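You operate a simulated robot arm through the tools that you are given. There is no shell and no other tool.

You are at the controls of a simulated two-armed robot. One attempt, no reset.

Task
Gauge the pouch on the small sliding tray and sort it.
Fine: over 26 mm it goes in HELD, else in GOOD; lower the plunger on it, raise it again, and bring that tray back to the middle; the other pouches stay.

It is judged by the outcome, as a careful person would: the job done as asked, and still so three seconds after it is handed in. It fails if anything else is knocked over, pushed out of place, dropped, spilled or broken.

Robot
Two 7-joint arms with two-finger parallel grippers on one trunk that stands fixed in place. Base frame: the origin is at the foot of the trunk, x ahead of it, y to its left, z up; the work surface is at about z = 800. Lengths are in mm, angles in degrees, forces in N, time in s.
The left shoulder is at [70, 163, 1120], the right one opposite. With the tool pointing down near the work surface each hand reaches from about 400 to 880 mm from the base axis, measured 20 degrees to its own side. Payload 3.43 kg a hand.
Tool frame (each hand has its own): the origin (TCP) lies between the finger pads and is the grasp point; the fingertips stand 34 mm ahead of it; z points along the fingers, y is the line along which they close. Largest opening 128 mm; finger width 24, thickness 12; the body of the gripper, 48 by 130 mm, starts 96 mm behind the TCP.
Orientation is told as [roll, pitch, yaw] about the base's x, y, z axes, in that order, counted from this pose: with the fingers straight down and closing along the base's y, the tool's x points along the base's -x, its y along +y and its z along -z.

Tools
- The arms move only by the tool servo_tool. It takes "left_deltas", "right_deltas" or both (then of equal length, played together; a hand with none holds still); each is a list of rows, each a list of 7 numbers: the shift along the base's x, y, z in mm, then the turn, a rotation vector about the base's x, y, z in rad, then the opening, from 0 (shut) to 1 (fully open). In form: [[x, y, z, wx, wy, wz, claw], ...]. A call has 1 to 20 rows; each row shifts and turns the commanded pose from where the row before left it. Rows are played at 5 a second. More than 50 mm and 8.6 degrees between two rows, or a gripper value outside its range, and nothing of the call is played. A pose out of reach is approached as far as the arm can. The call stops where the force on the tool passes 90 N (or 10 N more than at its start, if that is more) or the arm is blocked; 0.2 s more then pass. The fingers move at their own pace (about 153 mm/s each) and stop on an object; they squeeze with about 42 N. The grip force told is the motor's: it shows also when the fingers shut on nothing. Time passes only in rows, and 0.2 s behind the last, so rows that do not move let the fingers close. The reply holds the time, the measured pose of the TCP, the force on the tool along the base axes, the opening and the grip force, in the units named above and with some noise, with the torque about the TCP (base axes, N m) and any sound that the robot's microphone picked up.
- Cameras (640 x 400 px; columns grow to the right, rows downward): "scene" is now at [114.4, -63.3, 1360.8]; the picture's right is [-0.69, -0.73, 0.00], its down [-0.33, 0.31, -0.89] and it looks along [0.65, -0.61, -0.45] (base axes); focal length 328 px, centre (320, 200). "left" rides on the left gripper at [76, 11, -160] in its tool frame; the picture's right is [-0.15, 0.99, 0.00], its down [-0.88, -0.13, -0.46] and it looks along [-0.45, -0.07, 0.89] (tool axes); focal length 234 px, centre (320, 200). "right" rides on the right gripper at [76, -11, -160] in its tool frame; the picture's right is [0.15, 0.99, 0.00], its down [-0.88, 0.13, -0.46] and it looks along [-0.45, 0.07, 0.89] (tool axes); focal length 234 px, centre (320, 200).
- get_image(camera): a new picture of that camera. No time passes.
- slide_trunk(by): slides the trunk up (or, below 0, down) by that many mm; the arms and the scene camera ride with it, the base frame stays. It gives what a move gives, with no picture.
- turn_head(pan, tilt): turns the head with the scene camera to pan (to the left, within 86 degrees either way) and tilt (down, from -29 to 69), counted from straight ahead of the robot. It gives what a move gives.
- point_at(camera, pixels): there is no depth. For up to 12 entries [column, row, z] of the newest picture of that camera ("zoom" is the newest enlarged one), the place [x, y] in the base frame at which the ray of that pixel passes the height z, good to about 3 mm. No time passes.
- inspect(camera, box): a new picture of the part [left, top, right, bottom] of that camera's present view, enlarged. No time passes.
- sign_off(): hands the job in; it is judged then, once.

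Unless the task says otherwise, let go and move clear before handing in.

The tools are called after "Emit:" by a JSON object that holds its "api" and its "payload". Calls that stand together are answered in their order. servo_tool: Moves the arms, as the interface text tells. Its arguments: {"type":"object","properties":{"left_deltas":{"type":"array"},"right_deltas":{"type":"array"}},"required":[]} The other tools are called the same way: slide_trunk (by) moves the trunk up or down; turn_head (pan, tilt) turns the head that bears the scene camera; get_image (camera) takes a picture; point_at (camera, pixels) gives the place at which the rays of pixels pass given heights; inspect (camera, box) takes an enlarged picture of a part of a camera's view; sign_off () hands the job in.

At the start:

```text
clock: 0.0
left_eef_pos: [597.4, -96.5, 1145.5]
left_orientation: [0.0, 0.1, 0.0]
left_force: [-0.6, -0.3, 0.2]
left_wrist_torque: [0.01, 0.01, 0.02]
left_gripper_width: 127.9
left_grip_force: 0.1
right_eef_pos: [426.2, -477.4, 1168.2]
right_orientation: [0.1, 0.0, 0.0]
right_force: [-0.3, 0.3, -0.5]
right_wrist_torque: [0.01, 0.02, 0.0]
right_gripper_width: 127.8
right_grip_force: 0.0
trunk travel left (down, up): [-600.0, 340.0]
head pan, tilt (commanded): [-43.3, 26.7]
```

scene: 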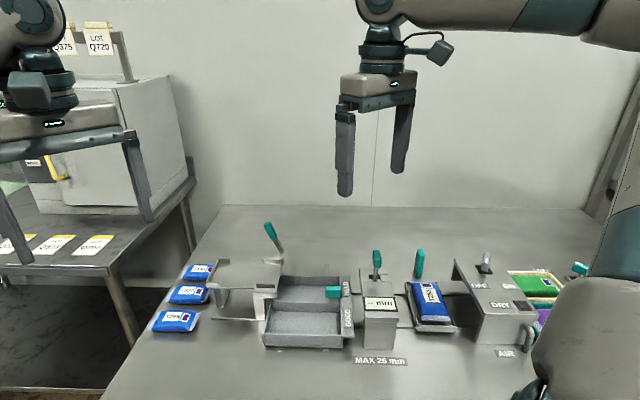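
right: 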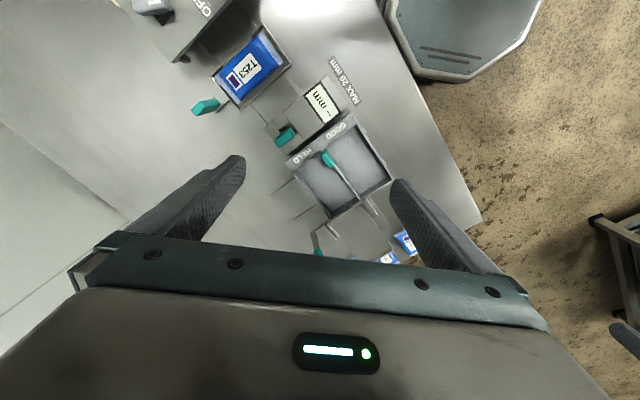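
left: 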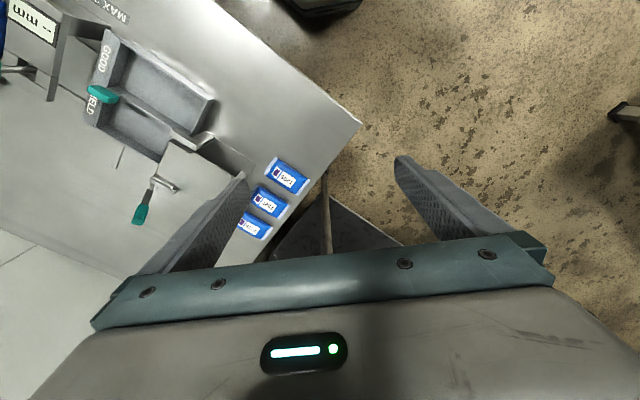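

The scene shows a bench with a small tray holding a blue pouch (around 430,300), a gauge with a "-- mm" display (380,303), a two-compartment bin GOOD/HELD (305,315), and three other pouches at left. I'll take enlarged views before moving.

Emit:
{"api": "inspect", "payload": {"camera": "scene", "box": [340, 230, 540, 370]}}

Emit:
{"api": "inspect", "payload": {"camera": "scene", "box": [140, 210, 360, 370]}}

Emit:
{"api": "inspect", "payload": {"camera": "right", "box": [120, 0, 480, 270]}}

Emit:
{"api": "inspect", "payload": {"camera": "left", "box": [0, 0, 360, 260]}}

```text
2.86 times, centred on (440, 300) of scene
```

zoom: 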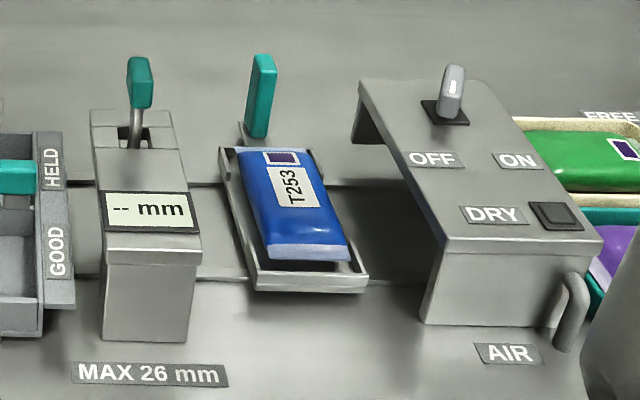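

```text
2.50 times, centred on (250, 290) of scene
```

zoom: 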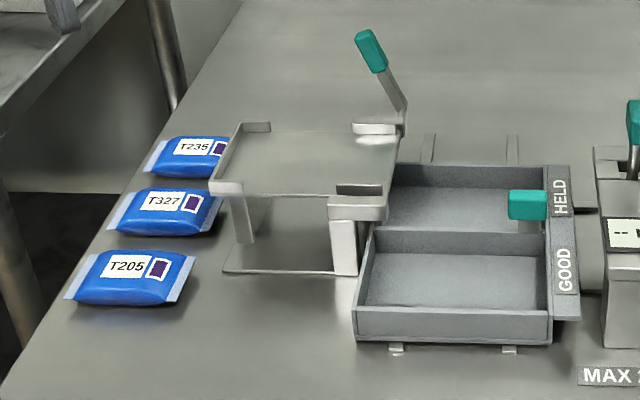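

```text
1.48 times, centred on (300, 135) of right
```

zoom: 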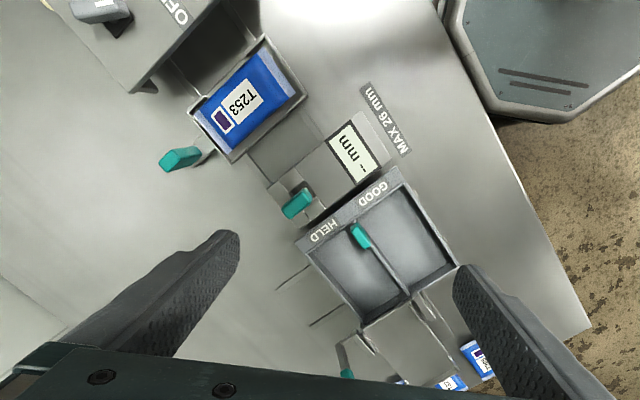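

```text
1.54 times, centred on (180, 130) of left
```

zoom: 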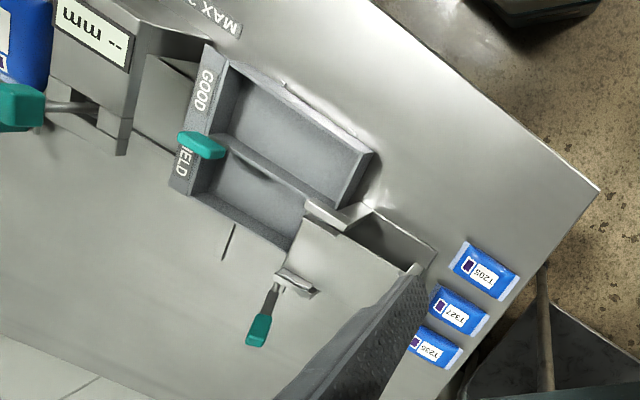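

The gauge has a lever at its back and a display; the tray runs on a track from the gauge past the middle to an AIR/DRY unit. I'll measure the positions of these features.

Emit:
{"api": "point_at", "payload": {"camera": "scene", "pixels": [[430, 300, 820], [418, 264, 850], [376, 262, 950], [380, 303, 880], [380, 362, 800], [345, 318, 840], [346, 288, 840], [332, 293, 860], [269, 230, 950], [434, 332, 800], [398, 328, 800], [486, 262, 930]]}}

Emit:
{"api": "point_at", "payload": {"camera": "right", "pixels": [[250, 70, 820], [205, 106, 850], [285, 137, 920], [323, 103, 880], [348, 80, 800], [327, 160, 860], [390, 180, 830], [330, 215, 830], [288, 160, 830], [350, 118, 830], [170, 55, 800], [200, 110, 800]]}}

Emit:
{"api": "get_image", "payload": {"camera": "scene"}}

```text
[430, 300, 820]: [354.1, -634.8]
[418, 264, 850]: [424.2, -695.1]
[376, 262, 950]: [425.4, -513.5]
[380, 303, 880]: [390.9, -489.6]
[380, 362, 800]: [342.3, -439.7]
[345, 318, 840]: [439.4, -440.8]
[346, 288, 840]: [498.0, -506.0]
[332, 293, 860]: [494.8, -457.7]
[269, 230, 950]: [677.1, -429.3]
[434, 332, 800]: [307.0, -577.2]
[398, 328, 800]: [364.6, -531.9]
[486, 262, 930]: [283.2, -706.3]
```

```text
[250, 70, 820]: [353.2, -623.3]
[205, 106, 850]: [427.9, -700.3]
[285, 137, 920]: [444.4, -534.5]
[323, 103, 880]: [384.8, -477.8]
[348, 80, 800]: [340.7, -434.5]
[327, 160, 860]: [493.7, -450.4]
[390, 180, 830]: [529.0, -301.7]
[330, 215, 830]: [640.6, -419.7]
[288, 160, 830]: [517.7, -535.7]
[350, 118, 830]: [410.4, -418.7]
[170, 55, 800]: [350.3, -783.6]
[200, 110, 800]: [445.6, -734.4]
```

```text
taken
```

scene: 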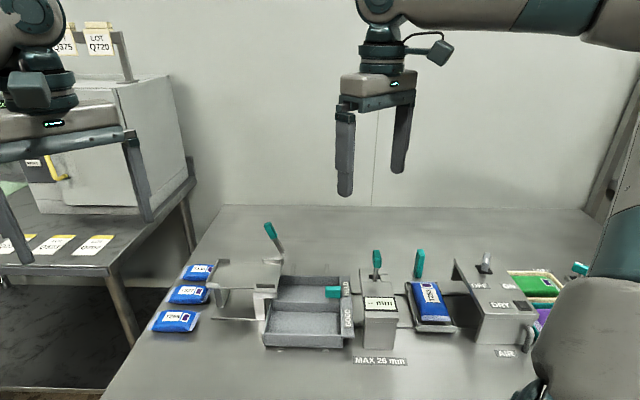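

The workstation is rotated about 44° to the base (track runs along roughly [-0.69,-0.72], depth along [0.72,-0.69]). I'll turn the right hand to line up with it and move above the tray so that the wrist camera gives a clear look.

Emit:
{"api": "servo_tool", "payload": {"right_deltas": [[-14, -18, -8, 0, 0, -0.128, 1], [-14, -18, -8, 0, 0, -0.128, 1], [-14, -18, -8, 0, 0, -0.128, 1], [-14, -18, -8, 0, 0, -0.128, 1], [-14, -18, -8, 0, 0, -0.128, 1], [-14, -18, -8, 0, 0, -0.128, 1]]}}

Emit:
{"api": "get_image", "payload": {"camera": "right"}}

Emit:
{"api": "get_image", "payload": {"camera": "scene"}}

```text
clock: 1.4
left_eef_pos: [597.4, -96.8, 1146.4]
left_orientation: [0.1, 0.0, -0.1]
left_force: [0.1, -0.9, -0.1]
left_wrist_torque: [0.0, -0.02, 0.02]
left_gripper_width: 127.9
left_grip_force: 0.0
right_eef_pos: [341.1, -584.3, 1121.3]
right_orientation: [0.0, 0.0, -44.0]
right_force: [-0.6, -0.4, 0.8]
right_wrist_torque: [0.03, 0.0, -0.05]
right_gripper_width: 128.0
right_grip_force: 0.2
trunk travel left (down, up): [-600.0, 340.0]
head pan, tilt (commanded): [-43.3, 26.7]
```

```text
taken
```

right: 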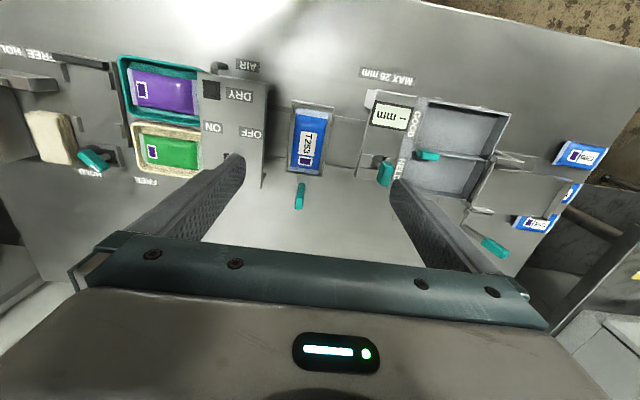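

```text
taken
```

scene: 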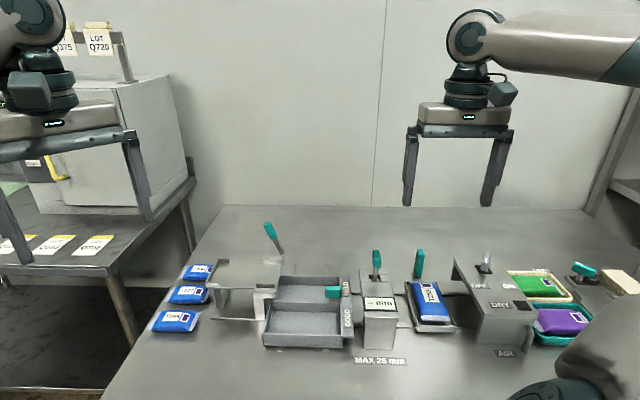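

Now the wrist view is flipped (top is the robot side): tray with T253 at (310,140), gauge at (385,130), bin at (460,150), dryer at (235,110), another station at left. I'll enlarge the important parts.

Emit:
{"api": "inspect", "payload": {"camera": "right", "box": [220, 60, 440, 220]}}

Emit:
{"api": "inspect", "payload": {"camera": "right", "box": [360, 70, 620, 260]}}

Emit:
{"api": "inspect", "payload": {"camera": "right", "box": [0, 30, 280, 220]}}

Emit:
{"api": "inspect", "payload": {"camera": "scene", "box": [340, 235, 480, 350]}}

```text
2.50 times, centred on (330, 140) of right
```

zoom: 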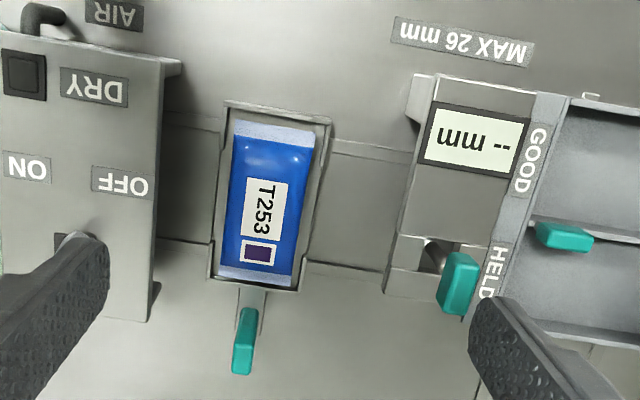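

```text
2.11 times, centred on (490, 165) of right
```

zoom: 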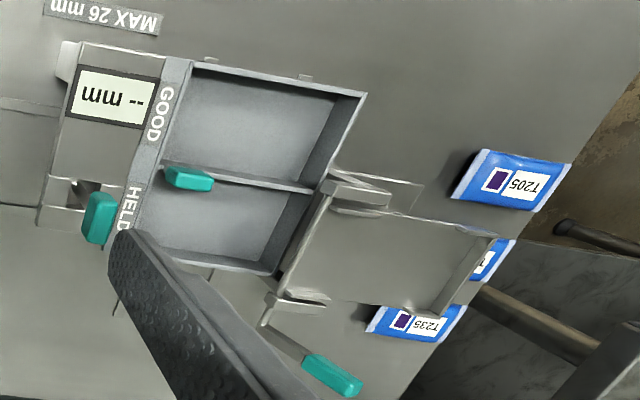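

```text
2.11 times, centred on (140, 125) of right
```

zoom: 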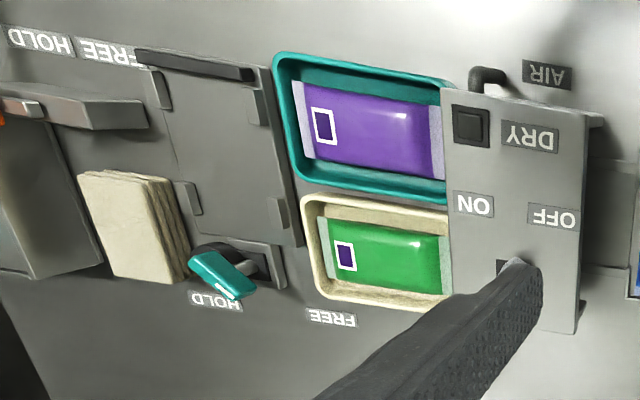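

```text
3.48 times, centred on (410, 292) of scene
```

zoom: 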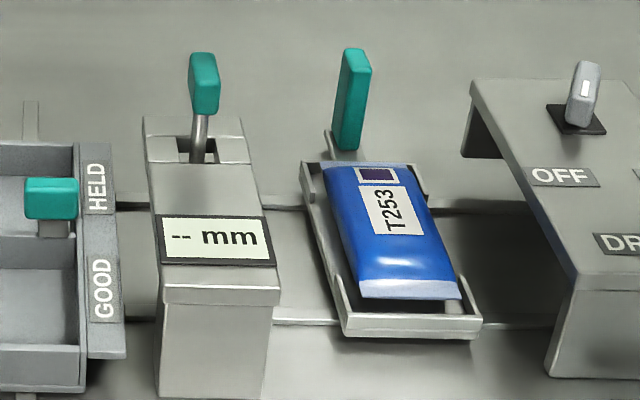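

The tray (T253) rides on two rails between the gauge bridge and the dryer; the gauge's lever sticks out through a slot at its back. I'll measure the tray, pouch and gauge outlines with the enlarged view.

Emit:
{"api": "inspect", "payload": {"camera": "right", "box": [260, 70, 420, 220]}}

Emit:
{"api": "point_at", "payload": {"camera": "zoom", "pixels": [[320, 200, 800], [100, 200, 800], [540, 200, 800], [320, 50, 800], [320, 350, 800]]}}

```text
2.67 times, centred on (340, 145) of right
```

zoom: 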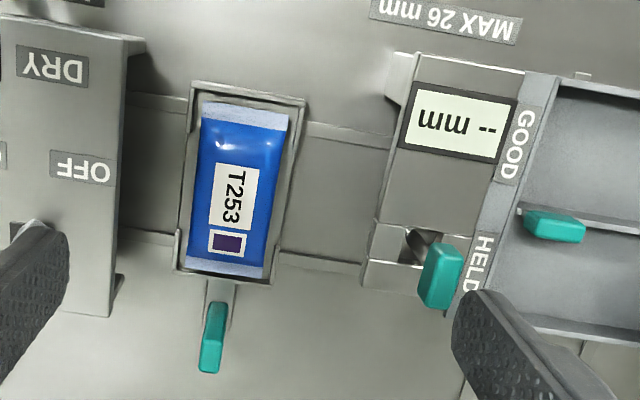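

```text
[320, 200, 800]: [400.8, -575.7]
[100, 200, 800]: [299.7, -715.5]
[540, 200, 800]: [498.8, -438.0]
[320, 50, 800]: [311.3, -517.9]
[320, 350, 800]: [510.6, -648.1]
```

Emit:
{"api": "point_at", "payload": {"camera": "zoom", "pixels": [[190, 82, 820], [308, 98, 820], [271, 288, 820], [175, 274, 820], [350, 131, 800], [330, 263, 800], [208, 100, 825], [288, 115, 825], [262, 278, 825], [186, 268, 825], [216, 303, 850], [208, 372, 850]]}}

Emit:
{"api": "point_at", "payload": {"camera": "zoom", "pixels": [[400, 53, 890], [523, 72, 890], [365, 255, 870], [362, 288, 870], [440, 275, 940], [425, 250, 870], [525, 205, 850], [556, 75, 840], [445, 318, 840], [455, 122, 890], [430, 210, 890], [116, 315, 800]]}}

```text
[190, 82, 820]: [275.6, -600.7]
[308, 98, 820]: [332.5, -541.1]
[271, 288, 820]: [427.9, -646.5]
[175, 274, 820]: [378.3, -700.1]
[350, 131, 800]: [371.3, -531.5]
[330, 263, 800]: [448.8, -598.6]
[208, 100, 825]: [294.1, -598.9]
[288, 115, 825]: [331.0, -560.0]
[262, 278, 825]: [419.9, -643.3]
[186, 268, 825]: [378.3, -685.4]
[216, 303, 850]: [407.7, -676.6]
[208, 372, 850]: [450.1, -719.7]
```

```text
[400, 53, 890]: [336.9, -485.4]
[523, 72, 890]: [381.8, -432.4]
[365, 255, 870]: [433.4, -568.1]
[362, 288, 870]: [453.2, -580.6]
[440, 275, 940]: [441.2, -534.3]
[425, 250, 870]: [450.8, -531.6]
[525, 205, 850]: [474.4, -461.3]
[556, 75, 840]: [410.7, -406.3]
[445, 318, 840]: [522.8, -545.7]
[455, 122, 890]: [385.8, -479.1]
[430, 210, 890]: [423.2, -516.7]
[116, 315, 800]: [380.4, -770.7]
```

Tray centre is about (354,-622), 82 wide by 142 deep; gauge is about 120 mm along [0.69,0.72] from it. I'll triangulate the tray handle, gauge lever and bin handle heights with both cameras.

Emit:
{"api": "point_at", "payload": {"camera": "zoom", "pixels": [[209, 370, 850], [209, 370, 900], [216, 304, 820], [216, 304, 860], [443, 246, 900], [443, 246, 960], [433, 306, 900], [433, 306, 960], [555, 225, 840], [555, 225, 880]]}}

Emit:
{"api": "inspect", "payload": {"camera": "scene", "box": [350, 240, 450, 300]}}

Emit:
{"api": "point_at", "payload": {"camera": "scene", "pixels": [[420, 249, 850], [420, 249, 900], [418, 277, 820], [418, 277, 860], [376, 251, 900], [376, 251, 960], [376, 268, 900], [376, 268, 960], [333, 292, 840], [333, 292, 880]]}}

```text
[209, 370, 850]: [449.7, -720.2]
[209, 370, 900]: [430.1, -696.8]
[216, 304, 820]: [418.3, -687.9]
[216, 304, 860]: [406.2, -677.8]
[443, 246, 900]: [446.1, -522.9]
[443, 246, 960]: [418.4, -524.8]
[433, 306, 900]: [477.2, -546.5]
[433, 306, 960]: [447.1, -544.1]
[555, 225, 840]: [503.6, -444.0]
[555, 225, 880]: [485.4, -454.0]
```

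```text
6.40 times, centred on (400, 270) of scene
```

zoom: 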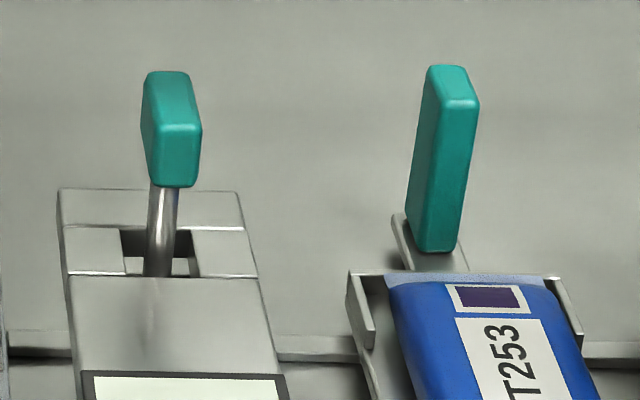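

```text
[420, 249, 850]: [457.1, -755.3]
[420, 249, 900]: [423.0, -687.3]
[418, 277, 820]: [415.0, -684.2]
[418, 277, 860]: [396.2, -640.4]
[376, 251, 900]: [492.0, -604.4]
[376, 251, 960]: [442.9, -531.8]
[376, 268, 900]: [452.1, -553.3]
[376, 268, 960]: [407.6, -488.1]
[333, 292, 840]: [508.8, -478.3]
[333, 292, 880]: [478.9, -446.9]
```

Triangulation: tray handle is at about (425,-694), z 820–890; gauge lever knob at about (442,-534), z 925–950. I'll lower the right hand 115 mm (tips stay above everything) for a close look at the tray walls and gauge slot.

Emit:
{"api": "servo_tool", "payload": {"right_deltas": [[0, 0, -40, 0, 0, 0, 1], [0, 0, -40, 0, 0, 0, 1], [0, 0, -35, 0, 0, 0, 1]]}}

Emit:
{"api": "get_image", "payload": {"camera": "right"}}

Emit:
{"api": "inspect", "payload": {"camera": "right", "box": [240, 80, 400, 220]}}

Emit:
{"api": "inspect", "payload": {"camera": "right", "box": [350, 60, 510, 200]}}

Emit:
{"api": "inspect", "payload": {"camera": "scene", "box": [395, 265, 475, 340]}}

```text
clock: 2.2
left_eef_pos: [598.3, -96.6, 1144.5]
left_orientation: [0.1, 0.1, 0.0]
left_force: [1.1, 0.7, 0.2]
left_wrist_torque: [0.06, 0.01, 0.01]
left_gripper_width: 127.9
left_grip_force: 0.0
right_eef_pos: [343.2, -586.1, 1006.0]
right_orientation: [0.1, 0.0, -44.0]
right_force: [0.0, 0.8, -0.4]
right_wrist_torque: [0.01, 0.01, 0.0]
right_gripper_width: 128.0
right_grip_force: 0.1
trunk travel left (down, up): [-600.0, 340.0]
head pan, tilt (commanded): [-43.3, 26.7]
```

```text
taken
```

right: 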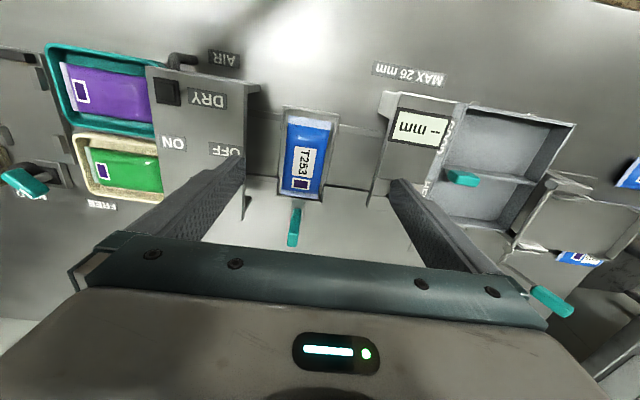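

```text
2.86 times, centred on (320, 150) of right
```

zoom: 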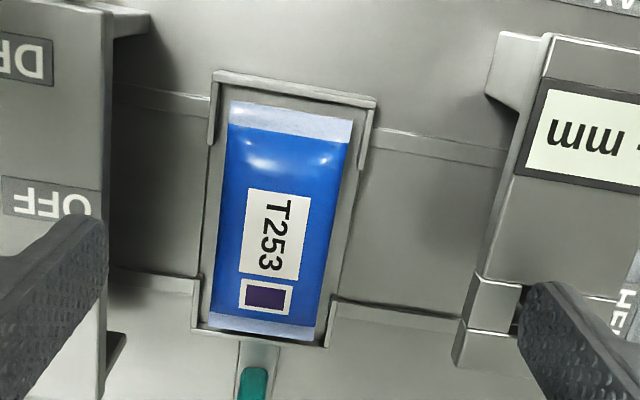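

```text
2.86 times, centred on (430, 130) of right
```

zoom: 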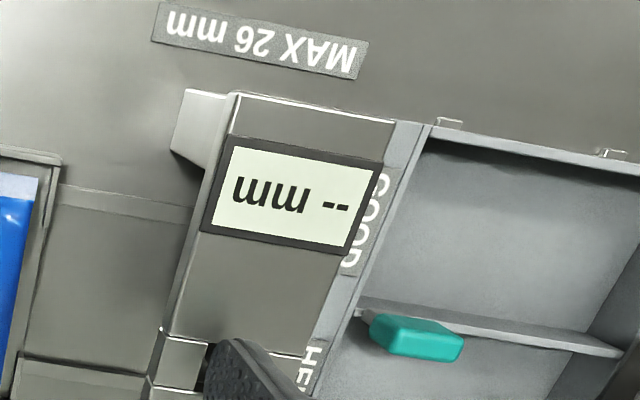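

```text
5.33 times, centred on (435, 302) of scene
```

zoom: 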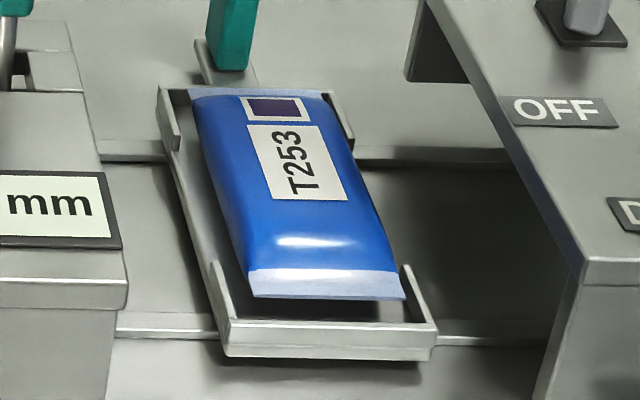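

The tray only has corner brackets, so its long sides are open at mid-length — fingers can straddle the pouch there. I'll tilt the right hand to look sideways at the gauge bridge and lever before touching anything.

Emit:
{"api": "servo_tool", "payload": {"right_deltas": [[-6.3, -8.3, 12, 0.086, -0.083, 0, 0.5], [-6.3, -8.3, 12, 0.086, -0.083, 0, 0.4], [-6.3, -8.3, 12, 0.086, -0.083, 0, 0.4], [-6.3, -8.3, 8, 0.086, -0.083, 0, 0.4], [-6.3, -8.3, 6, 0.086, -0.083, 0, 0.4], [-6.3, -8.3, 4, 0.086, -0.083, 0, 0.4]]}}

Emit:
{"api": "get_image", "payload": {"camera": "right"}}

```text
clock: 3.6
left_eef_pos: [598.0, -97.8, 1146.4]
left_orientation: [0.0, 0.0, 0.0]
left_force: [-0.2, -0.7, -0.6]
left_wrist_torque: [-0.02, -0.04, 0.02]
left_gripper_width: 128.0
left_grip_force: 0.0
right_eef_pos: [304.9, -634.5, 1060.8]
right_orientation: [41.3, 0.1, -44.0]
right_force: [-0.2, -0.5, -0.5]
right_wrist_torque: [-0.01, 0.01, 0.01]
right_gripper_width: 51.2
right_grip_force: 0.0
trunk travel left (down, up): [-600.0, 340.0]
head pan, tilt (commanded): [-43.3, 26.7]
```

```text
taken
```

right: 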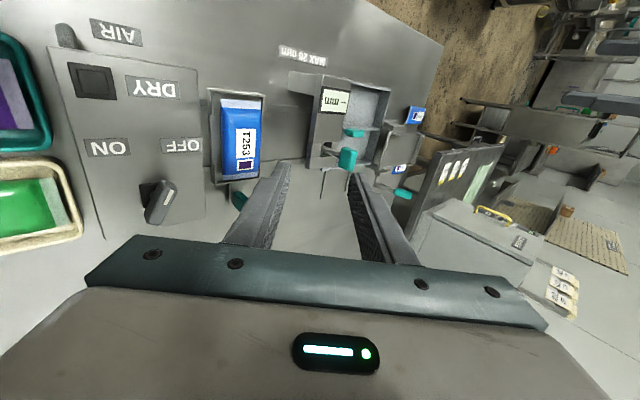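

Emit:
{"api": "inspect", "payload": {"camera": "right", "box": [280, 60, 420, 210]}}

Emit:
{"api": "inspect", "payload": {"camera": "right", "box": [295, 70, 375, 205]}}

Emit:
{"api": "inspect", "payload": {"camera": "right", "box": [195, 80, 275, 200]}}

```text
2.67 times, centred on (350, 135) of right
```

zoom: 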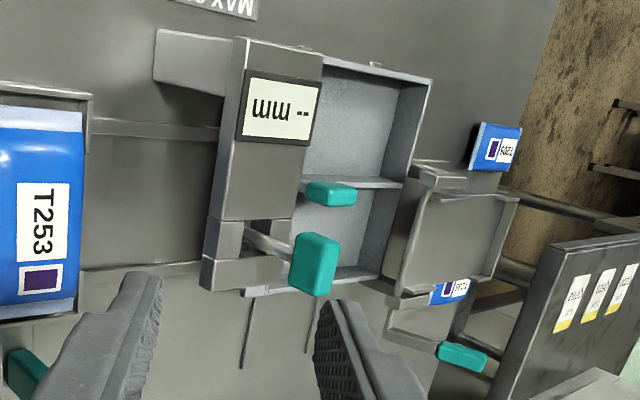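

```text
2.96 times, centred on (335, 138) of right
```

zoom: 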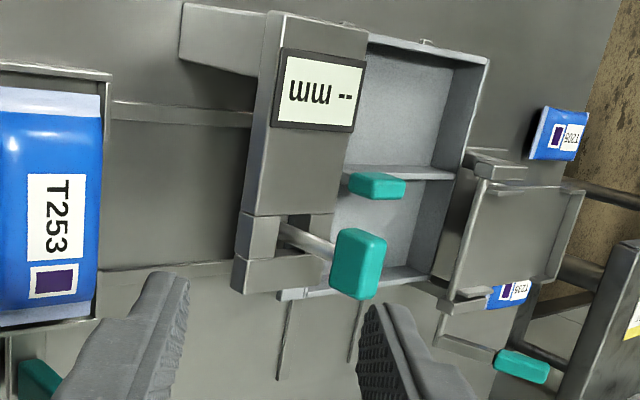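

```text
3.33 times, centred on (235, 140) of right
```

zoom: 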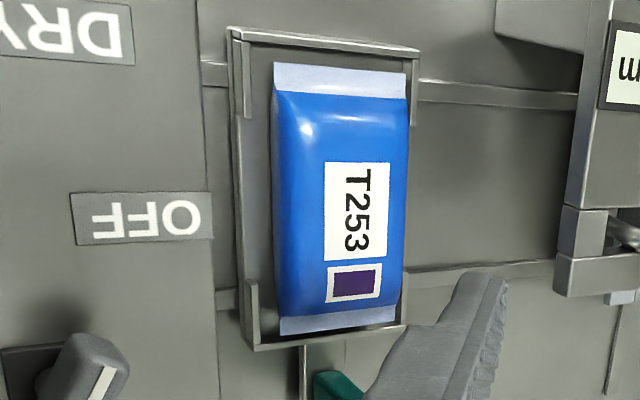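

Emit:
{"api": "point_at", "payload": {"camera": "zoom", "pixels": [[320, 200, 850]]}}

Emit:
{"api": "inspect", "payload": {"camera": "right", "box": [300, 110, 380, 180]}}

```text
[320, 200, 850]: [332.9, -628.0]
```

```text
5.71 times, centred on (340, 145) of right
```

zoom: 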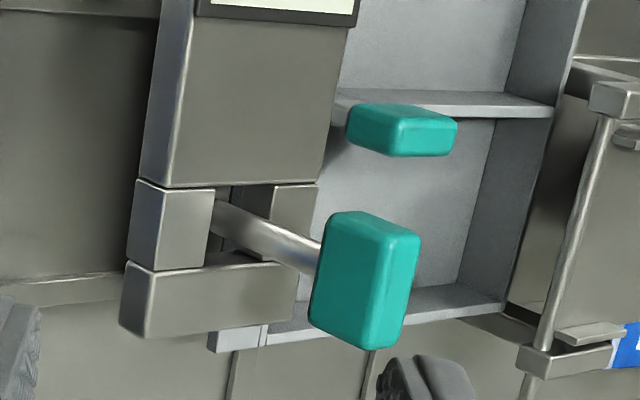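

Emit:
{"api": "point_at", "payload": {"camera": "zoom", "pixels": [[225, 218, 880], [225, 218, 890], [225, 218, 900], [315, 255, 920], [315, 255, 930], [332, 212, 950], [385, 348, 950], [312, 318, 925], [155, 270, 890], [300, 255, 890], [145, 338, 890], [140, 180, 890]]}}

Emit:
{"api": "point_at", "payload": {"camera": "scene", "pixels": [[374.2, 281.7, 880], [374.2, 281.7, 890], [375.8, 268, 920], [375.8, 268, 930], [360.5, 282, 890], [390, 283, 890], [359, 275.6, 890], [388, 275.6, 890], [358, 269, 890], [387, 269.5, 890]]}}

```text
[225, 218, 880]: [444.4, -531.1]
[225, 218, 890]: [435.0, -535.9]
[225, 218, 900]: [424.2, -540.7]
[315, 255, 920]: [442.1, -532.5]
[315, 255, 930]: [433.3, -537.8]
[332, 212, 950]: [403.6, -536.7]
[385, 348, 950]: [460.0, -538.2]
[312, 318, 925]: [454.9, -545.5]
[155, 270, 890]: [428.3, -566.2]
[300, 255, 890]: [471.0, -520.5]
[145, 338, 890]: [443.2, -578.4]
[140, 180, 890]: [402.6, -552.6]
```

```text
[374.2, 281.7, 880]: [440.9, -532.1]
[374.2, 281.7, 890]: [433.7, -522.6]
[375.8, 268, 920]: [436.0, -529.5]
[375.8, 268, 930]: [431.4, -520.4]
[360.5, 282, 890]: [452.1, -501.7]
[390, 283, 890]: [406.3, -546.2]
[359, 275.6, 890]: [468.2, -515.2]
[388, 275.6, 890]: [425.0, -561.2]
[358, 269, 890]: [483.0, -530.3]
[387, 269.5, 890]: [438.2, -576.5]
```

The gauge is a C-frame with a vertical rod and knob through a hole at about w=-82 (the same depth as the tray's centre), so the knob is a push-down plunger; the tray needs to move about 124 mm toward it. I'll straighten the right hand and go above the tray's teal handle.

Emit:
{"api": "servo_tool", "payload": {"right_deltas": [[17.1, -8.4, 0, -0.086, 0.083, 0, 0.4], [17.1, -8.4, 0, -0.086, 0.083, 0, 0.4], [17.1, -8.4, -10, -0.086, 0.083, 0, 0.4], [17.1, -8.4, -20, -0.086, 0.083, 0, 0.4], [17.1, -8.4, -20, -0.086, 0.083, 0, 0.4], [17.1, -8.4, -20, -0.086, 0.083, 0, 0.4], [17.4, -8.7, -10, 0, 0, 0, 0.4]]}}

Emit:
{"api": "get_image", "payload": {"camera": "right"}}

Emit:
{"api": "get_image", "payload": {"camera": "scene"}}

```text
clock: 5.2
left_eef_pos: [597.6, -98.4, 1145.6]
left_orientation: [0.1, 0.1, 0.0]
left_force: [0.7, 0.2, -0.4]
left_wrist_torque: [0.07, 0.01, -0.01]
left_gripper_width: 128.3
left_grip_force: 0.0
right_eef_pos: [425.5, -696.5, 979.1]
right_orientation: [-0.2, 0.2, -44.1]
right_force: [-0.1, 1.0, -0.3]
right_wrist_torque: [0.04, 0.02, -0.01]
right_gripper_width: 51.2
right_grip_force: 0.1
trunk travel left (down, up): [-600.0, 340.0]
head pan, tilt (commanded): [-43.3, 26.7]
```

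```text
taken
```

right: 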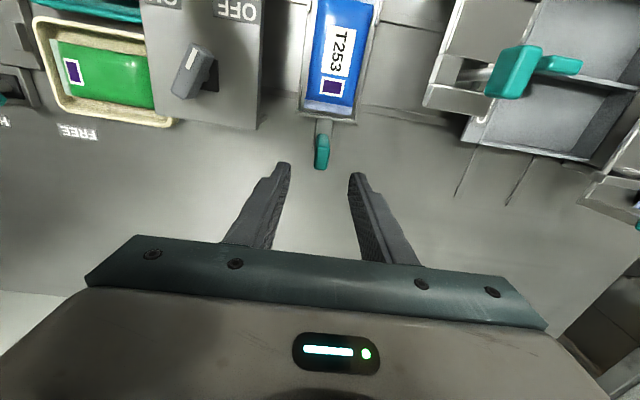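

```text
taken
```

scene: 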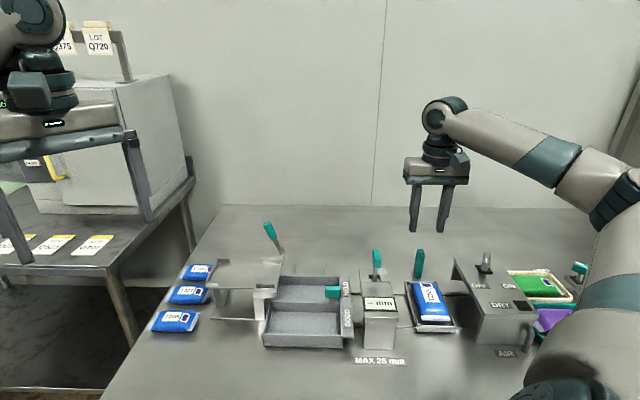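

The handle is at (322,152), right where the TCP axis should project about 120 mm below; I'll check more closely.

Emit:
{"api": "inspect", "payload": {"camera": "right", "box": [260, 80, 380, 200]}}

Emit:
{"api": "point_at", "payload": {"camera": "right", "pixels": [[322, 140, 890], [322, 165, 890], [322, 152, 890], [322, 152, 870]]}}

```text
3.33 times, centred on (320, 140) of right
```

zoom: 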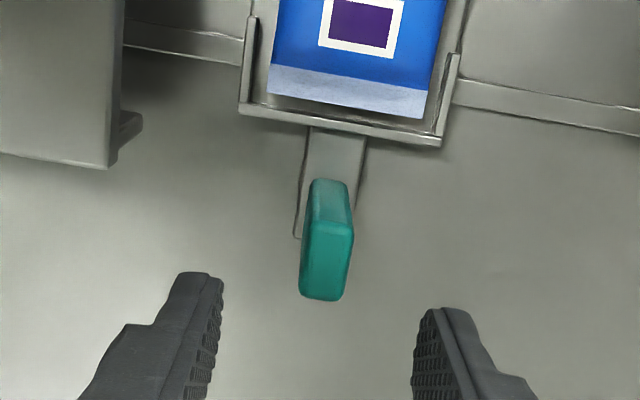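

```text
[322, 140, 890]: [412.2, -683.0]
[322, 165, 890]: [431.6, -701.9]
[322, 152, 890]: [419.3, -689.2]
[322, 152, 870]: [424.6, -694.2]
```

Handle top centre is at about (425,-695), matching the TCP at (425.5,-696.5). I'll descend to z≈872 and close on the handle.

Emit:
{"api": "servo_tool", "payload": {"right_deltas": [[0, 1, -35, 0, 0, 0, 0.4], [0, 0, -35, 0, 0, 0, 0.4], [0, 0, -37, 0, 0, 0, 0.4], [0, 0, 0, 0, 0, 0, 0.4]]}}

Emit:
{"api": "get_image", "payload": {"camera": "right"}}

Emit:
{"api": "inspect", "payload": {"camera": "scene", "box": [360, 220, 480, 340]}}

```text
clock: 6.2
left_eef_pos: [598.4, -95.3, 1145.4]
left_orientation: [0.1, 0.0, 0.0]
left_force: [0.2, -0.1, 0.9]
left_wrist_torque: [0.01, 0.0, -0.02]
left_gripper_width: 127.9
left_grip_force: 0.1
right_eef_pos: [424.7, -694.1, 872.8]
right_orientation: [-0.1, -0.1, -44.0]
right_force: [-0.9, 0.2, 0.1]
right_wrist_torque: [0.02, 0.0, -0.04]
right_gripper_width: 51.1
right_grip_force: 0.0
trunk travel left (down, up): [-600.0, 340.0]
head pan, tilt (commanded): [-43.3, 26.7]
```

```text
taken
```

right: 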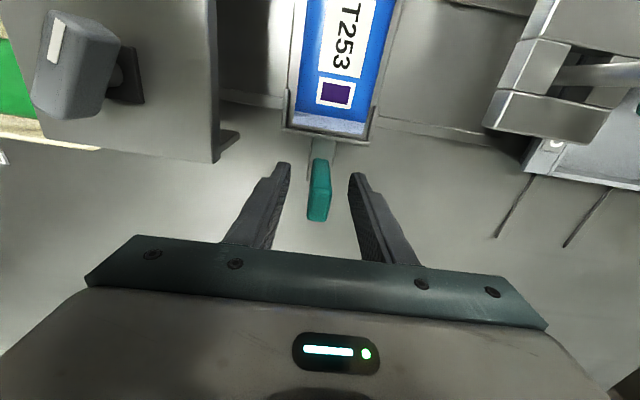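

```text
3.33 times, centred on (420, 280) of scene
```

zoom: 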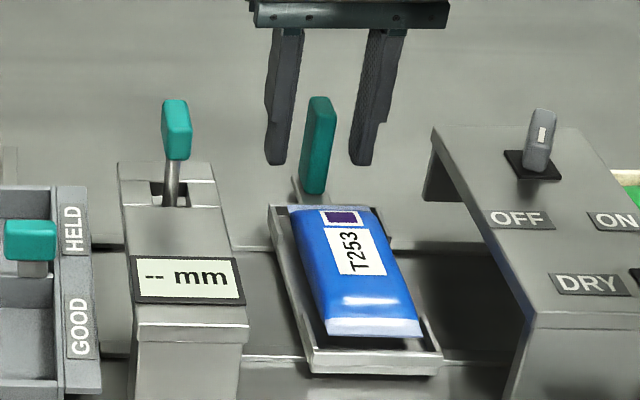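

The handle (318,190) sits centred between the fingers. Closing the gripper on it.

Emit:
{"api": "servo_tool", "payload": {"right_deltas": [[0, 0, 0, 0, 0, 0, 0.2], [0, 0, 0, 0, 0, 0, 0.0], [0, 0, 0, 0, 0, 0, 0.0]]}}

Emit:
{"api": "get_image", "payload": {"camera": "right"}}

```text
clock: 7.0
left_eef_pos: [598.1, -97.3, 1146.1]
left_orientation: [0.0, 0.1, -0.1]
left_force: [-1.1, 0.7, -0.3]
left_wrist_torque: [-0.01, 0.02, -0.02]
left_gripper_width: 128.1
left_grip_force: 0.0
right_eef_pos: [424.7, -693.7, 872.2]
right_orientation: [0.0, 0.0, -44.0]
right_force: [-0.6, 0.6, -2.3]
right_wrist_torque: [-0.08, -0.45, -1.21]
right_gripper_width: 15.9
right_grip_force: 45.1
trunk travel left (down, up): [-600.0, 340.0]
head pan, tilt (commanded): [-43.3, 26.7]
```

```text
taken
```

right: 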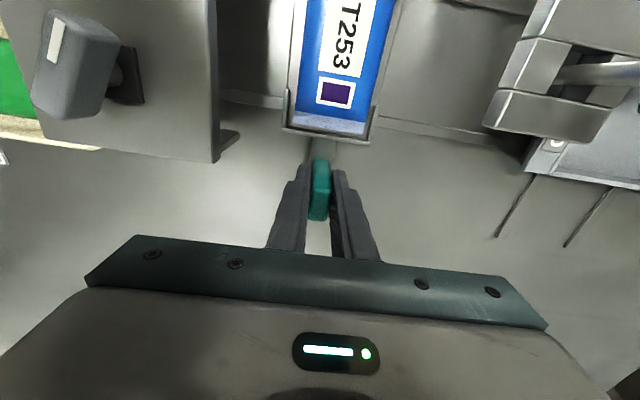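

Gripped at 15.9 mm wide. A residual twist (−1.21 N·m) suggests a slight yaw mismatch; I'll try a 0.7° turn to see whether it eases.

Emit:
{"api": "servo_tool", "payload": {"right_deltas": [[0, 0, 0, 0, 0, 0.012, 0.0], [0, 0, 0, 0, 0, 0, 0.0]]}}

```text
clock: 7.6
left_eef_pos: [598.1, -96.8, 1146.3]
left_orientation: [0.0, 0.1, -0.1]
left_force: [0.1, 0.2, -0.4]
left_wrist_torque: [-0.01, -0.02, 0.0]
left_gripper_width: 128.3
left_grip_force: 0.0
right_eef_pos: [424.6, -693.5, 873.2]
right_orientation: [0.0, 0.0, -43.3]
right_force: [0.9, -0.5, 0.1]
right_wrist_torque: [0.58, 0.22, -1.05]
right_gripper_width: 16.4
right_grip_force: 45.1
trunk travel left (down, up): [-600.0, 340.0]
head pan, tilt (commanded): [-43.3, 26.7]
```

The twist is small, so I'll begin sliding the tray 24 mm toward the gauge and watch side forces to correct the slide direction.

Emit:
{"api": "servo_tool", "payload": {"right_deltas": [[5.5, 5.8, 0, 0, 0, 0, 0.0], [5.5, 5.8, 0, 0, 0, 0, 0.0], [5.5, 5.8, 0, 0, 0, 0, 0.0], [0, 0, 0, 0, 0, 0, 0.0]]}}

Emit:
{"api": "inspect", "payload": {"camera": "scene", "box": [340, 240, 480, 340]}}

```text
clock: 8.6
left_eef_pos: [597.6, -97.4, 1146.4]
left_orientation: [0.1, 0.1, 0.1]
left_force: [1.2, 0.2, 1.2]
left_wrist_torque: [0.01, 0.01, -0.01]
left_gripper_width: 127.9
left_grip_force: 0.0
right_eef_pos: [440.5, -676.3, 873.4]
right_orientation: [0.1, -0.1, -43.3]
right_force: [3.6, -4.2, 4.5]
right_wrist_torque: [0.71, 0.34, -1.06]
right_gripper_width: 16.5
right_grip_force: 45.0
trunk travel left (down, up): [-600.0, 340.0]
head pan, tilt (commanded): [-43.3, 26.7]
```

```text
4.00 times, centred on (410, 290) of scene
```

zoom: 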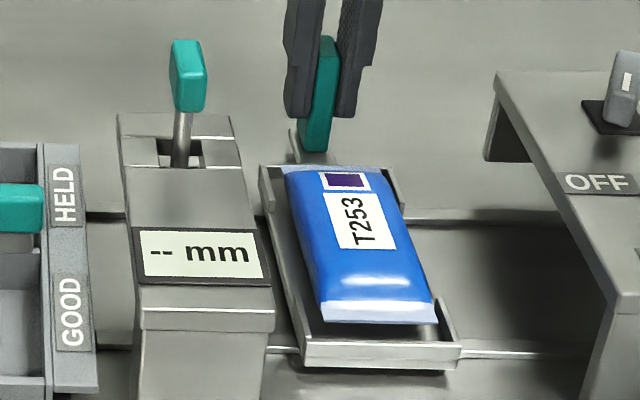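

The tray slides freely (side force ~5 N); actual rail bearing is about 46.9°. I'll continue 80 mm slowly.

Emit:
{"api": "servo_tool", "payload": {"right_deltas": [[5.5, 5.85, 0, 0, 0, 0, 0.0], [5.5, 5.85, 0, 0, 0, 0, 0.0], [5.5, 5.85, 0, 0, 0, 0, 0.0], [5.5, 5.85, 0, 0, 0, 0, 0.0], [5.5, 5.85, 0, 0, 0, 0, 0.0], [5.5, 5.85, 0, 0, 0, 0, 0.0], [5.5, 5.85, 0, 0, 0, 0, 0.0], [5.5, 5.85, 0, 0, 0, 0, 0.0], [5.5, 5.85, 0, 0, 0, 0, 0.0], [5.5, 5.85, 0, 0, 0, 0, 0.0], [0, 0, 0, 0, 0, 0, 0.0]]}}

Emit:
{"api": "inspect", "payload": {"camera": "scene", "box": [320, 230, 460, 340]}}

Emit:
{"api": "get_image", "payload": {"camera": "right"}}

```text
clock: 11.0
left_eef_pos: [599.2, -97.4, 1144.3]
left_orientation: [0.1, 0.1, 0.0]
left_force: [0.0, -0.2, 0.0]
left_wrist_torque: [-0.01, 0.04, 0.0]
left_gripper_width: 127.6
left_grip_force: 0.1
right_eef_pos: [498.7, -619.1, 872.5]
right_orientation: [-0.1, -0.1, -43.3]
right_force: [23.1, -22.2, 15.5]
right_wrist_torque: [0.14, -0.32, -1.0]
right_gripper_width: 16.5
right_grip_force: 44.3
trunk travel left (down, up): [-600.0, 340.0]
head pan, tilt (commanded): [-43.3, 26.7]
```

```text
3.64 times, centred on (390, 285) of scene
```

zoom: 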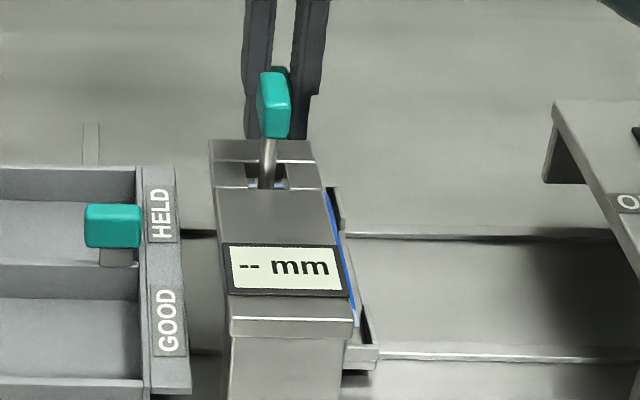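

```text
taken
```

right: 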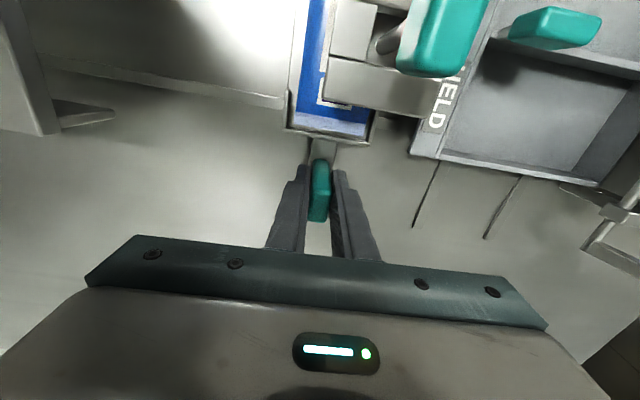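

Side force rose to ~32 N along +v, so the rail actually bears about 45°. I'll relieve that sideways, square the yaw to −45°, and then continue in small steps along [0.707,0.707].

Emit:
{"api": "servo_tool", "payload": {"right_deltas": [[1.2, -1.2, 0, 0, 0, -0.015, 0.0], [0.9, -0.9, 0, 0, 0, -0.014, 0.0], [0, 0, 0, 0, 0, 0, 0.0]]}}

```text
clock: 11.8
left_eef_pos: [598.4, -96.0, 1145.8]
left_orientation: [0.0, 0.1, 0.0]
left_force: [0.4, -0.6, -0.5]
left_wrist_torque: [-0.02, -0.01, 0.02]
left_gripper_width: 128.2
left_grip_force: 0.0
right_eef_pos: [498.8, -619.1, 873.4]
right_orientation: [-0.2, 0.0, -44.8]
right_force: [9.0, -8.1, 11.5]
right_wrist_torque: [-0.11, -0.87, -0.29]
right_gripper_width: 15.8
right_grip_force: 44.5
trunk travel left (down, up): [-600.0, 340.0]
head pan, tilt (commanded): [-43.3, 26.7]
```

Forces and twist dropped, confirming 45°. I'll advance another 14 mm, then feel for the end stop.

Emit:
{"api": "servo_tool", "payload": {"right_deltas": [[4.2, 3.2, 0, 0, 0, -0.003, 0.0], [3.5, 3.5, 0, 0, 0, 0, 0.0], [3.3, 3.3, 0, 0, 0, 0, 0.0], [0, 0, 0, 0, 0, 0, 0.0]]}}

Emit:
{"api": "inspect", "payload": {"camera": "scene", "box": [320, 230, 440, 340]}}

Emit:
{"api": "get_image", "payload": {"camera": "right"}}

```text
clock: 12.8
left_eef_pos: [597.6, -95.7, 1146.8]
left_orientation: [0.0, 0.1, 0.0]
left_force: [0.0, 0.1, 0.0]
left_wrist_torque: [-0.02, -0.01, 0.04]
left_gripper_width: 127.8
left_grip_force: 0.1
right_eef_pos: [508.4, -608.5, 872.0]
right_orientation: [-0.1, 0.1, -45.0]
right_force: [-5.1, 5.0, 1.4]
right_wrist_torque: [0.88, -0.01, 0.0]
right_gripper_width: 15.7
right_grip_force: 45.0
trunk travel left (down, up): [-600.0, 340.0]
head pan, tilt (commanded): [-43.3, 26.7]
```

```text
3.64 times, centred on (380, 285) of scene
```

zoom: 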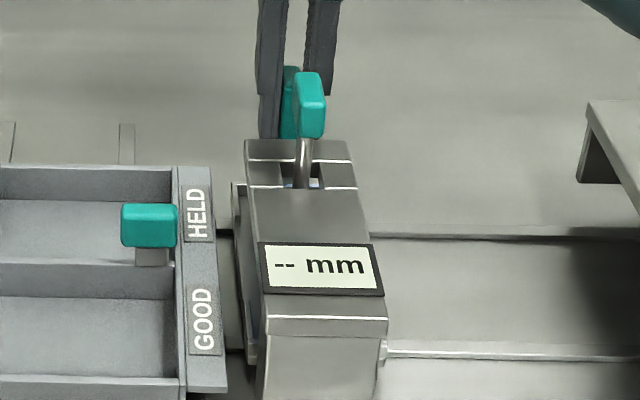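

```text
taken
```

right: 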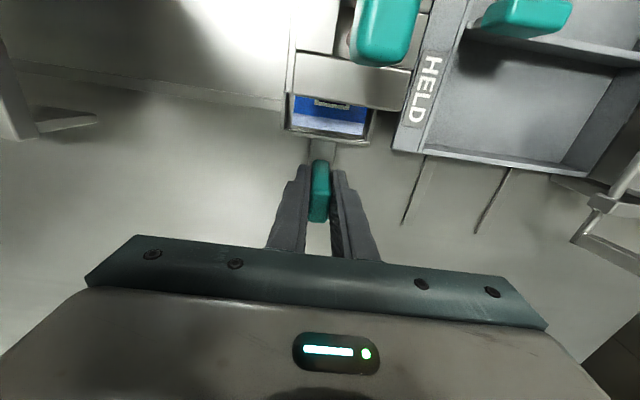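

Travel so far is 119 mm; tray is nearly under the plunger. A few more 2 mm steps while watching the along-rail force for a stop.

Emit:
{"api": "servo_tool", "payload": {"right_deltas": [[1.2, 1.6, 0, 0, 0, 0, 0.0], [1.4, 1.4, 0, 0, 0, 0, 0.0], [0, 0, 0, 0, 0, 0, 0.0]]}}

Emit:
{"api": "inspect", "payload": {"camera": "right", "box": [260, 40, 440, 190]}}

Emit:
{"api": "inspect", "payload": {"camera": "scene", "box": [350, 250, 410, 320]}}

```text
clock: 13.6
left_eef_pos: [597.5, -95.6, 1145.8]
left_orientation: [0.0, 0.0, 0.0]
left_force: [0.1, -0.5, 0.0]
left_wrist_torque: [0.02, 0.0, 0.0]
left_gripper_width: 127.9
left_grip_force: 0.1
right_eef_pos: [511.7, -606.2, 874.0]
right_orientation: [-0.1, 0.1, -45.1]
right_force: [-10.3, 10.5, -6.6]
right_wrist_torque: [1.49, 0.48, 0.12]
right_gripper_width: 15.9
right_grip_force: 45.3
trunk travel left (down, up): [-600.0, 340.0]
head pan, tilt (commanded): [-43.3, 26.7]
```

```text
2.67 times, centred on (350, 115) of right
```

zoom: 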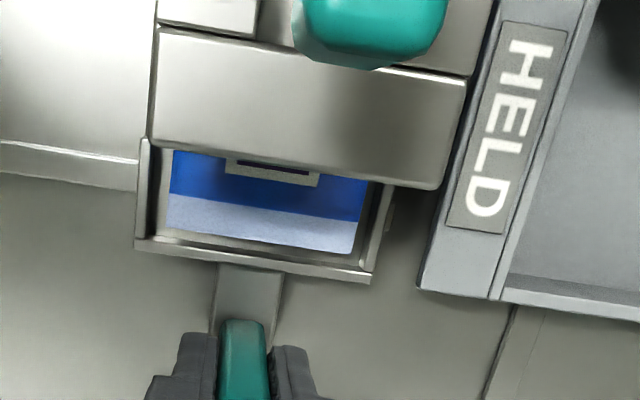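

```text
5.71 times, centred on (380, 285) of scene
```

zoom: 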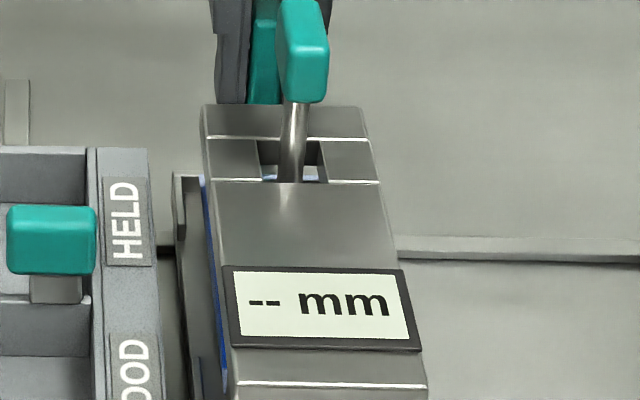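

No stop felt yet (no force along the rail); side force shows I over-corrected sideways ~1 mm. I'll measure the tray against the crossbar in this view.

Emit:
{"api": "inspect", "payload": {"camera": "right", "box": [260, 40, 440, 190]}}

Emit:
{"api": "point_at", "payload": {"camera": "zoom", "pixels": [[155, 137, 887], [435, 188, 887], [152, 30, 887], [468, 78, 887], [135, 245, 820], [370, 281, 820], [145, 138, 820], [386, 188, 820], [418, 288, 845], [168, 226, 825], [352, 253, 825]]}}

```text
2.67 times, centred on (350, 115) of right
```

zoom: 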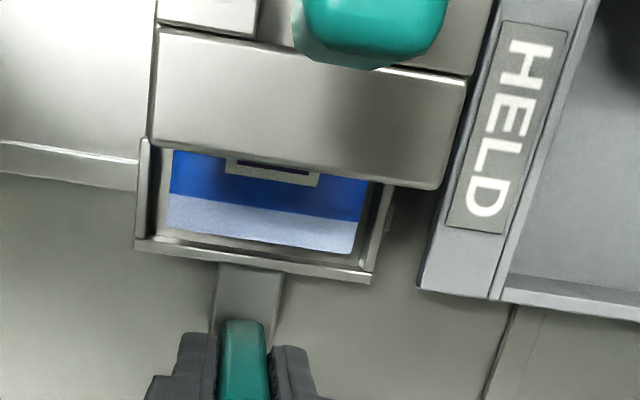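

```text
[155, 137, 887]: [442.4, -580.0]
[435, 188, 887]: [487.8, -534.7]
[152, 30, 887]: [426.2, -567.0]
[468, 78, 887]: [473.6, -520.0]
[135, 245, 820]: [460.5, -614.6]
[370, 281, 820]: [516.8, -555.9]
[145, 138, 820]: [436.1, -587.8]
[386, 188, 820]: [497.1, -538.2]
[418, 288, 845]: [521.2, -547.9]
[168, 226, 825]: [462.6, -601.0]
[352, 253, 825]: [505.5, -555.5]
```

Tray centre is ~2.5 mm short of the gauge centre. One more 2.5 mm step with a small sideways relief.

Emit:
{"api": "servo_tool", "payload": {"right_deltas": [[0.2, 1.8, 0, 0, 0, 0, 0.0], [1.0, 1.0, 0, 0, 0, 0, 0.0], [0, 0, 0, 0, 0, 0, 0.0]]}}

```text
clock: 14.4
left_eef_pos: [598.1, -97.2, 1145.8]
left_orientation: [0.0, -0.1, 0.0]
left_force: [-0.2, 0.0, -0.6]
left_wrist_torque: [-0.03, 0.03, 0.02]
left_gripper_width: 128.1
left_grip_force: 0.0
right_eef_pos: [512.2, -604.5, 872.9]
right_orientation: [0.0, 0.0, -45.1]
right_force: [-9.0, 7.7, -10.2]
right_wrist_torque: [0.74, 0.05, 0.36]
right_gripper_width: 15.9
right_grip_force: 44.5
trunk travel left (down, up): [-600.0, 340.0]
head pan, tilt (commanded): [-43.3, 26.7]
```

Now at travel 125 mm, centred within ~1 mm. I'll nudge 2 mm more to feel whether there is a stop right here.

Emit:
{"api": "servo_tool", "payload": {"right_deltas": [[0.4, 1.6, 0, 0, 0, 0, 0.0], [0.4, 0.8, 0, 0, 0, 0, 0.0], [0, 0, 0, 0, 0, 0, 0.0]]}}

```text
clock: 15.2
left_eef_pos: [597.2, -99.3, 1145.3]
left_orientation: [0.1, -0.1, 0.0]
left_force: [0.3, -0.4, -0.4]
left_wrist_torque: [0.0, 0.03, 0.04]
left_gripper_width: 127.9
left_grip_force: 0.1
right_eef_pos: [512.3, -604.4, 871.6]
right_orientation: [0.0, 0.0, -45.2]
right_force: [-9.1, -6.4, -6.6]
right_wrist_torque: [0.94, 0.48, 0.65]
right_gripper_width: 16.0
right_grip_force: 45.0
trunk travel left (down, up): [-600.0, 340.0]
head pan, tilt (commanded): [-43.3, 26.7]
```

A stop was felt: the position held at (512.3,-604.4) while ~11 N built up along the rail, so the tray is fully in. I'll release the handle and rise straight up.

Emit:
{"api": "servo_tool", "payload": {"right_deltas": [[-0.6, -0.9, 0, 0, 0, 0, 0.15], [0, 0, 0, 0, 0, 0, 0.4], [0, 0, 0, 0, 0, 0, 0.4], [0, 0, 20, 0, 0, 0, 0.4], [0, 0, 40, 0, 0, 0, 0.4], [0, 0, 40, 0, 0, 0, 0.4], [0, 0, 45, 0, 0, 0, 0.4], [0, 0, 45, 0, 0, 0, 0.4]]}}

Emit:
{"api": "get_image", "payload": {"camera": "right"}}

Emit:
{"api": "inspect", "payload": {"camera": "scene", "box": [320, 230, 440, 340]}}

```text
clock: 17.0
left_eef_pos: [600.8, -97.3, 1144.7]
left_orientation: [0.0, 0.2, -0.1]
left_force: [0.8, -0.2, -0.9]
left_wrist_torque: [0.09, 0.12, -0.01]
left_gripper_width: 128.1
left_grip_force: 0.1
right_eef_pos: [514.6, -602.8, 1057.7]
right_orientation: [-0.4, 0.5, -45.1]
right_force: [-0.1, -0.7, 7.4]
right_wrist_torque: [0.06, -0.05, 0.03]
right_gripper_width: 51.2
right_grip_force: 0.1
trunk travel left (down, up): [-600.0, 340.0]
head pan, tilt (commanded): [-43.3, 26.7]
```

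```text
taken
```

right: 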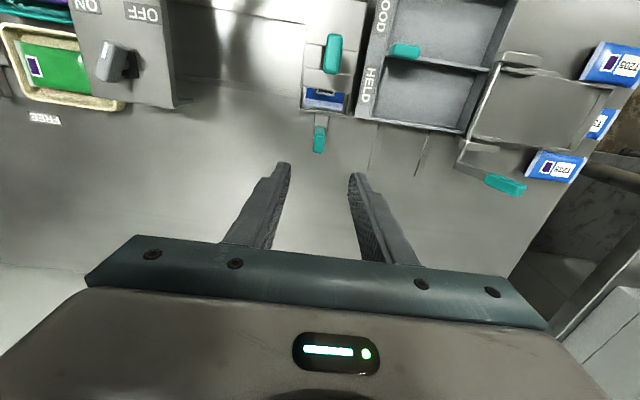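

```text
3.64 times, centred on (380, 285) of scene
```

zoom: 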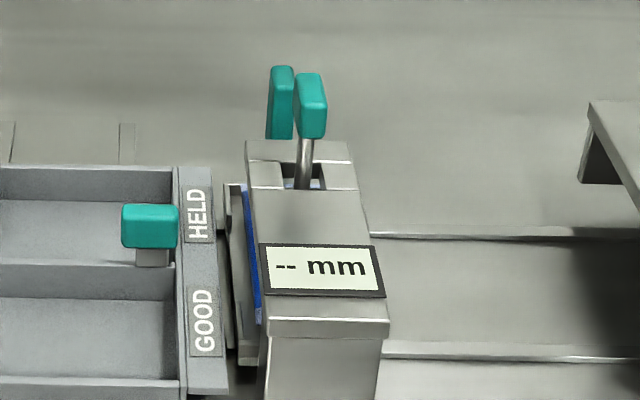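

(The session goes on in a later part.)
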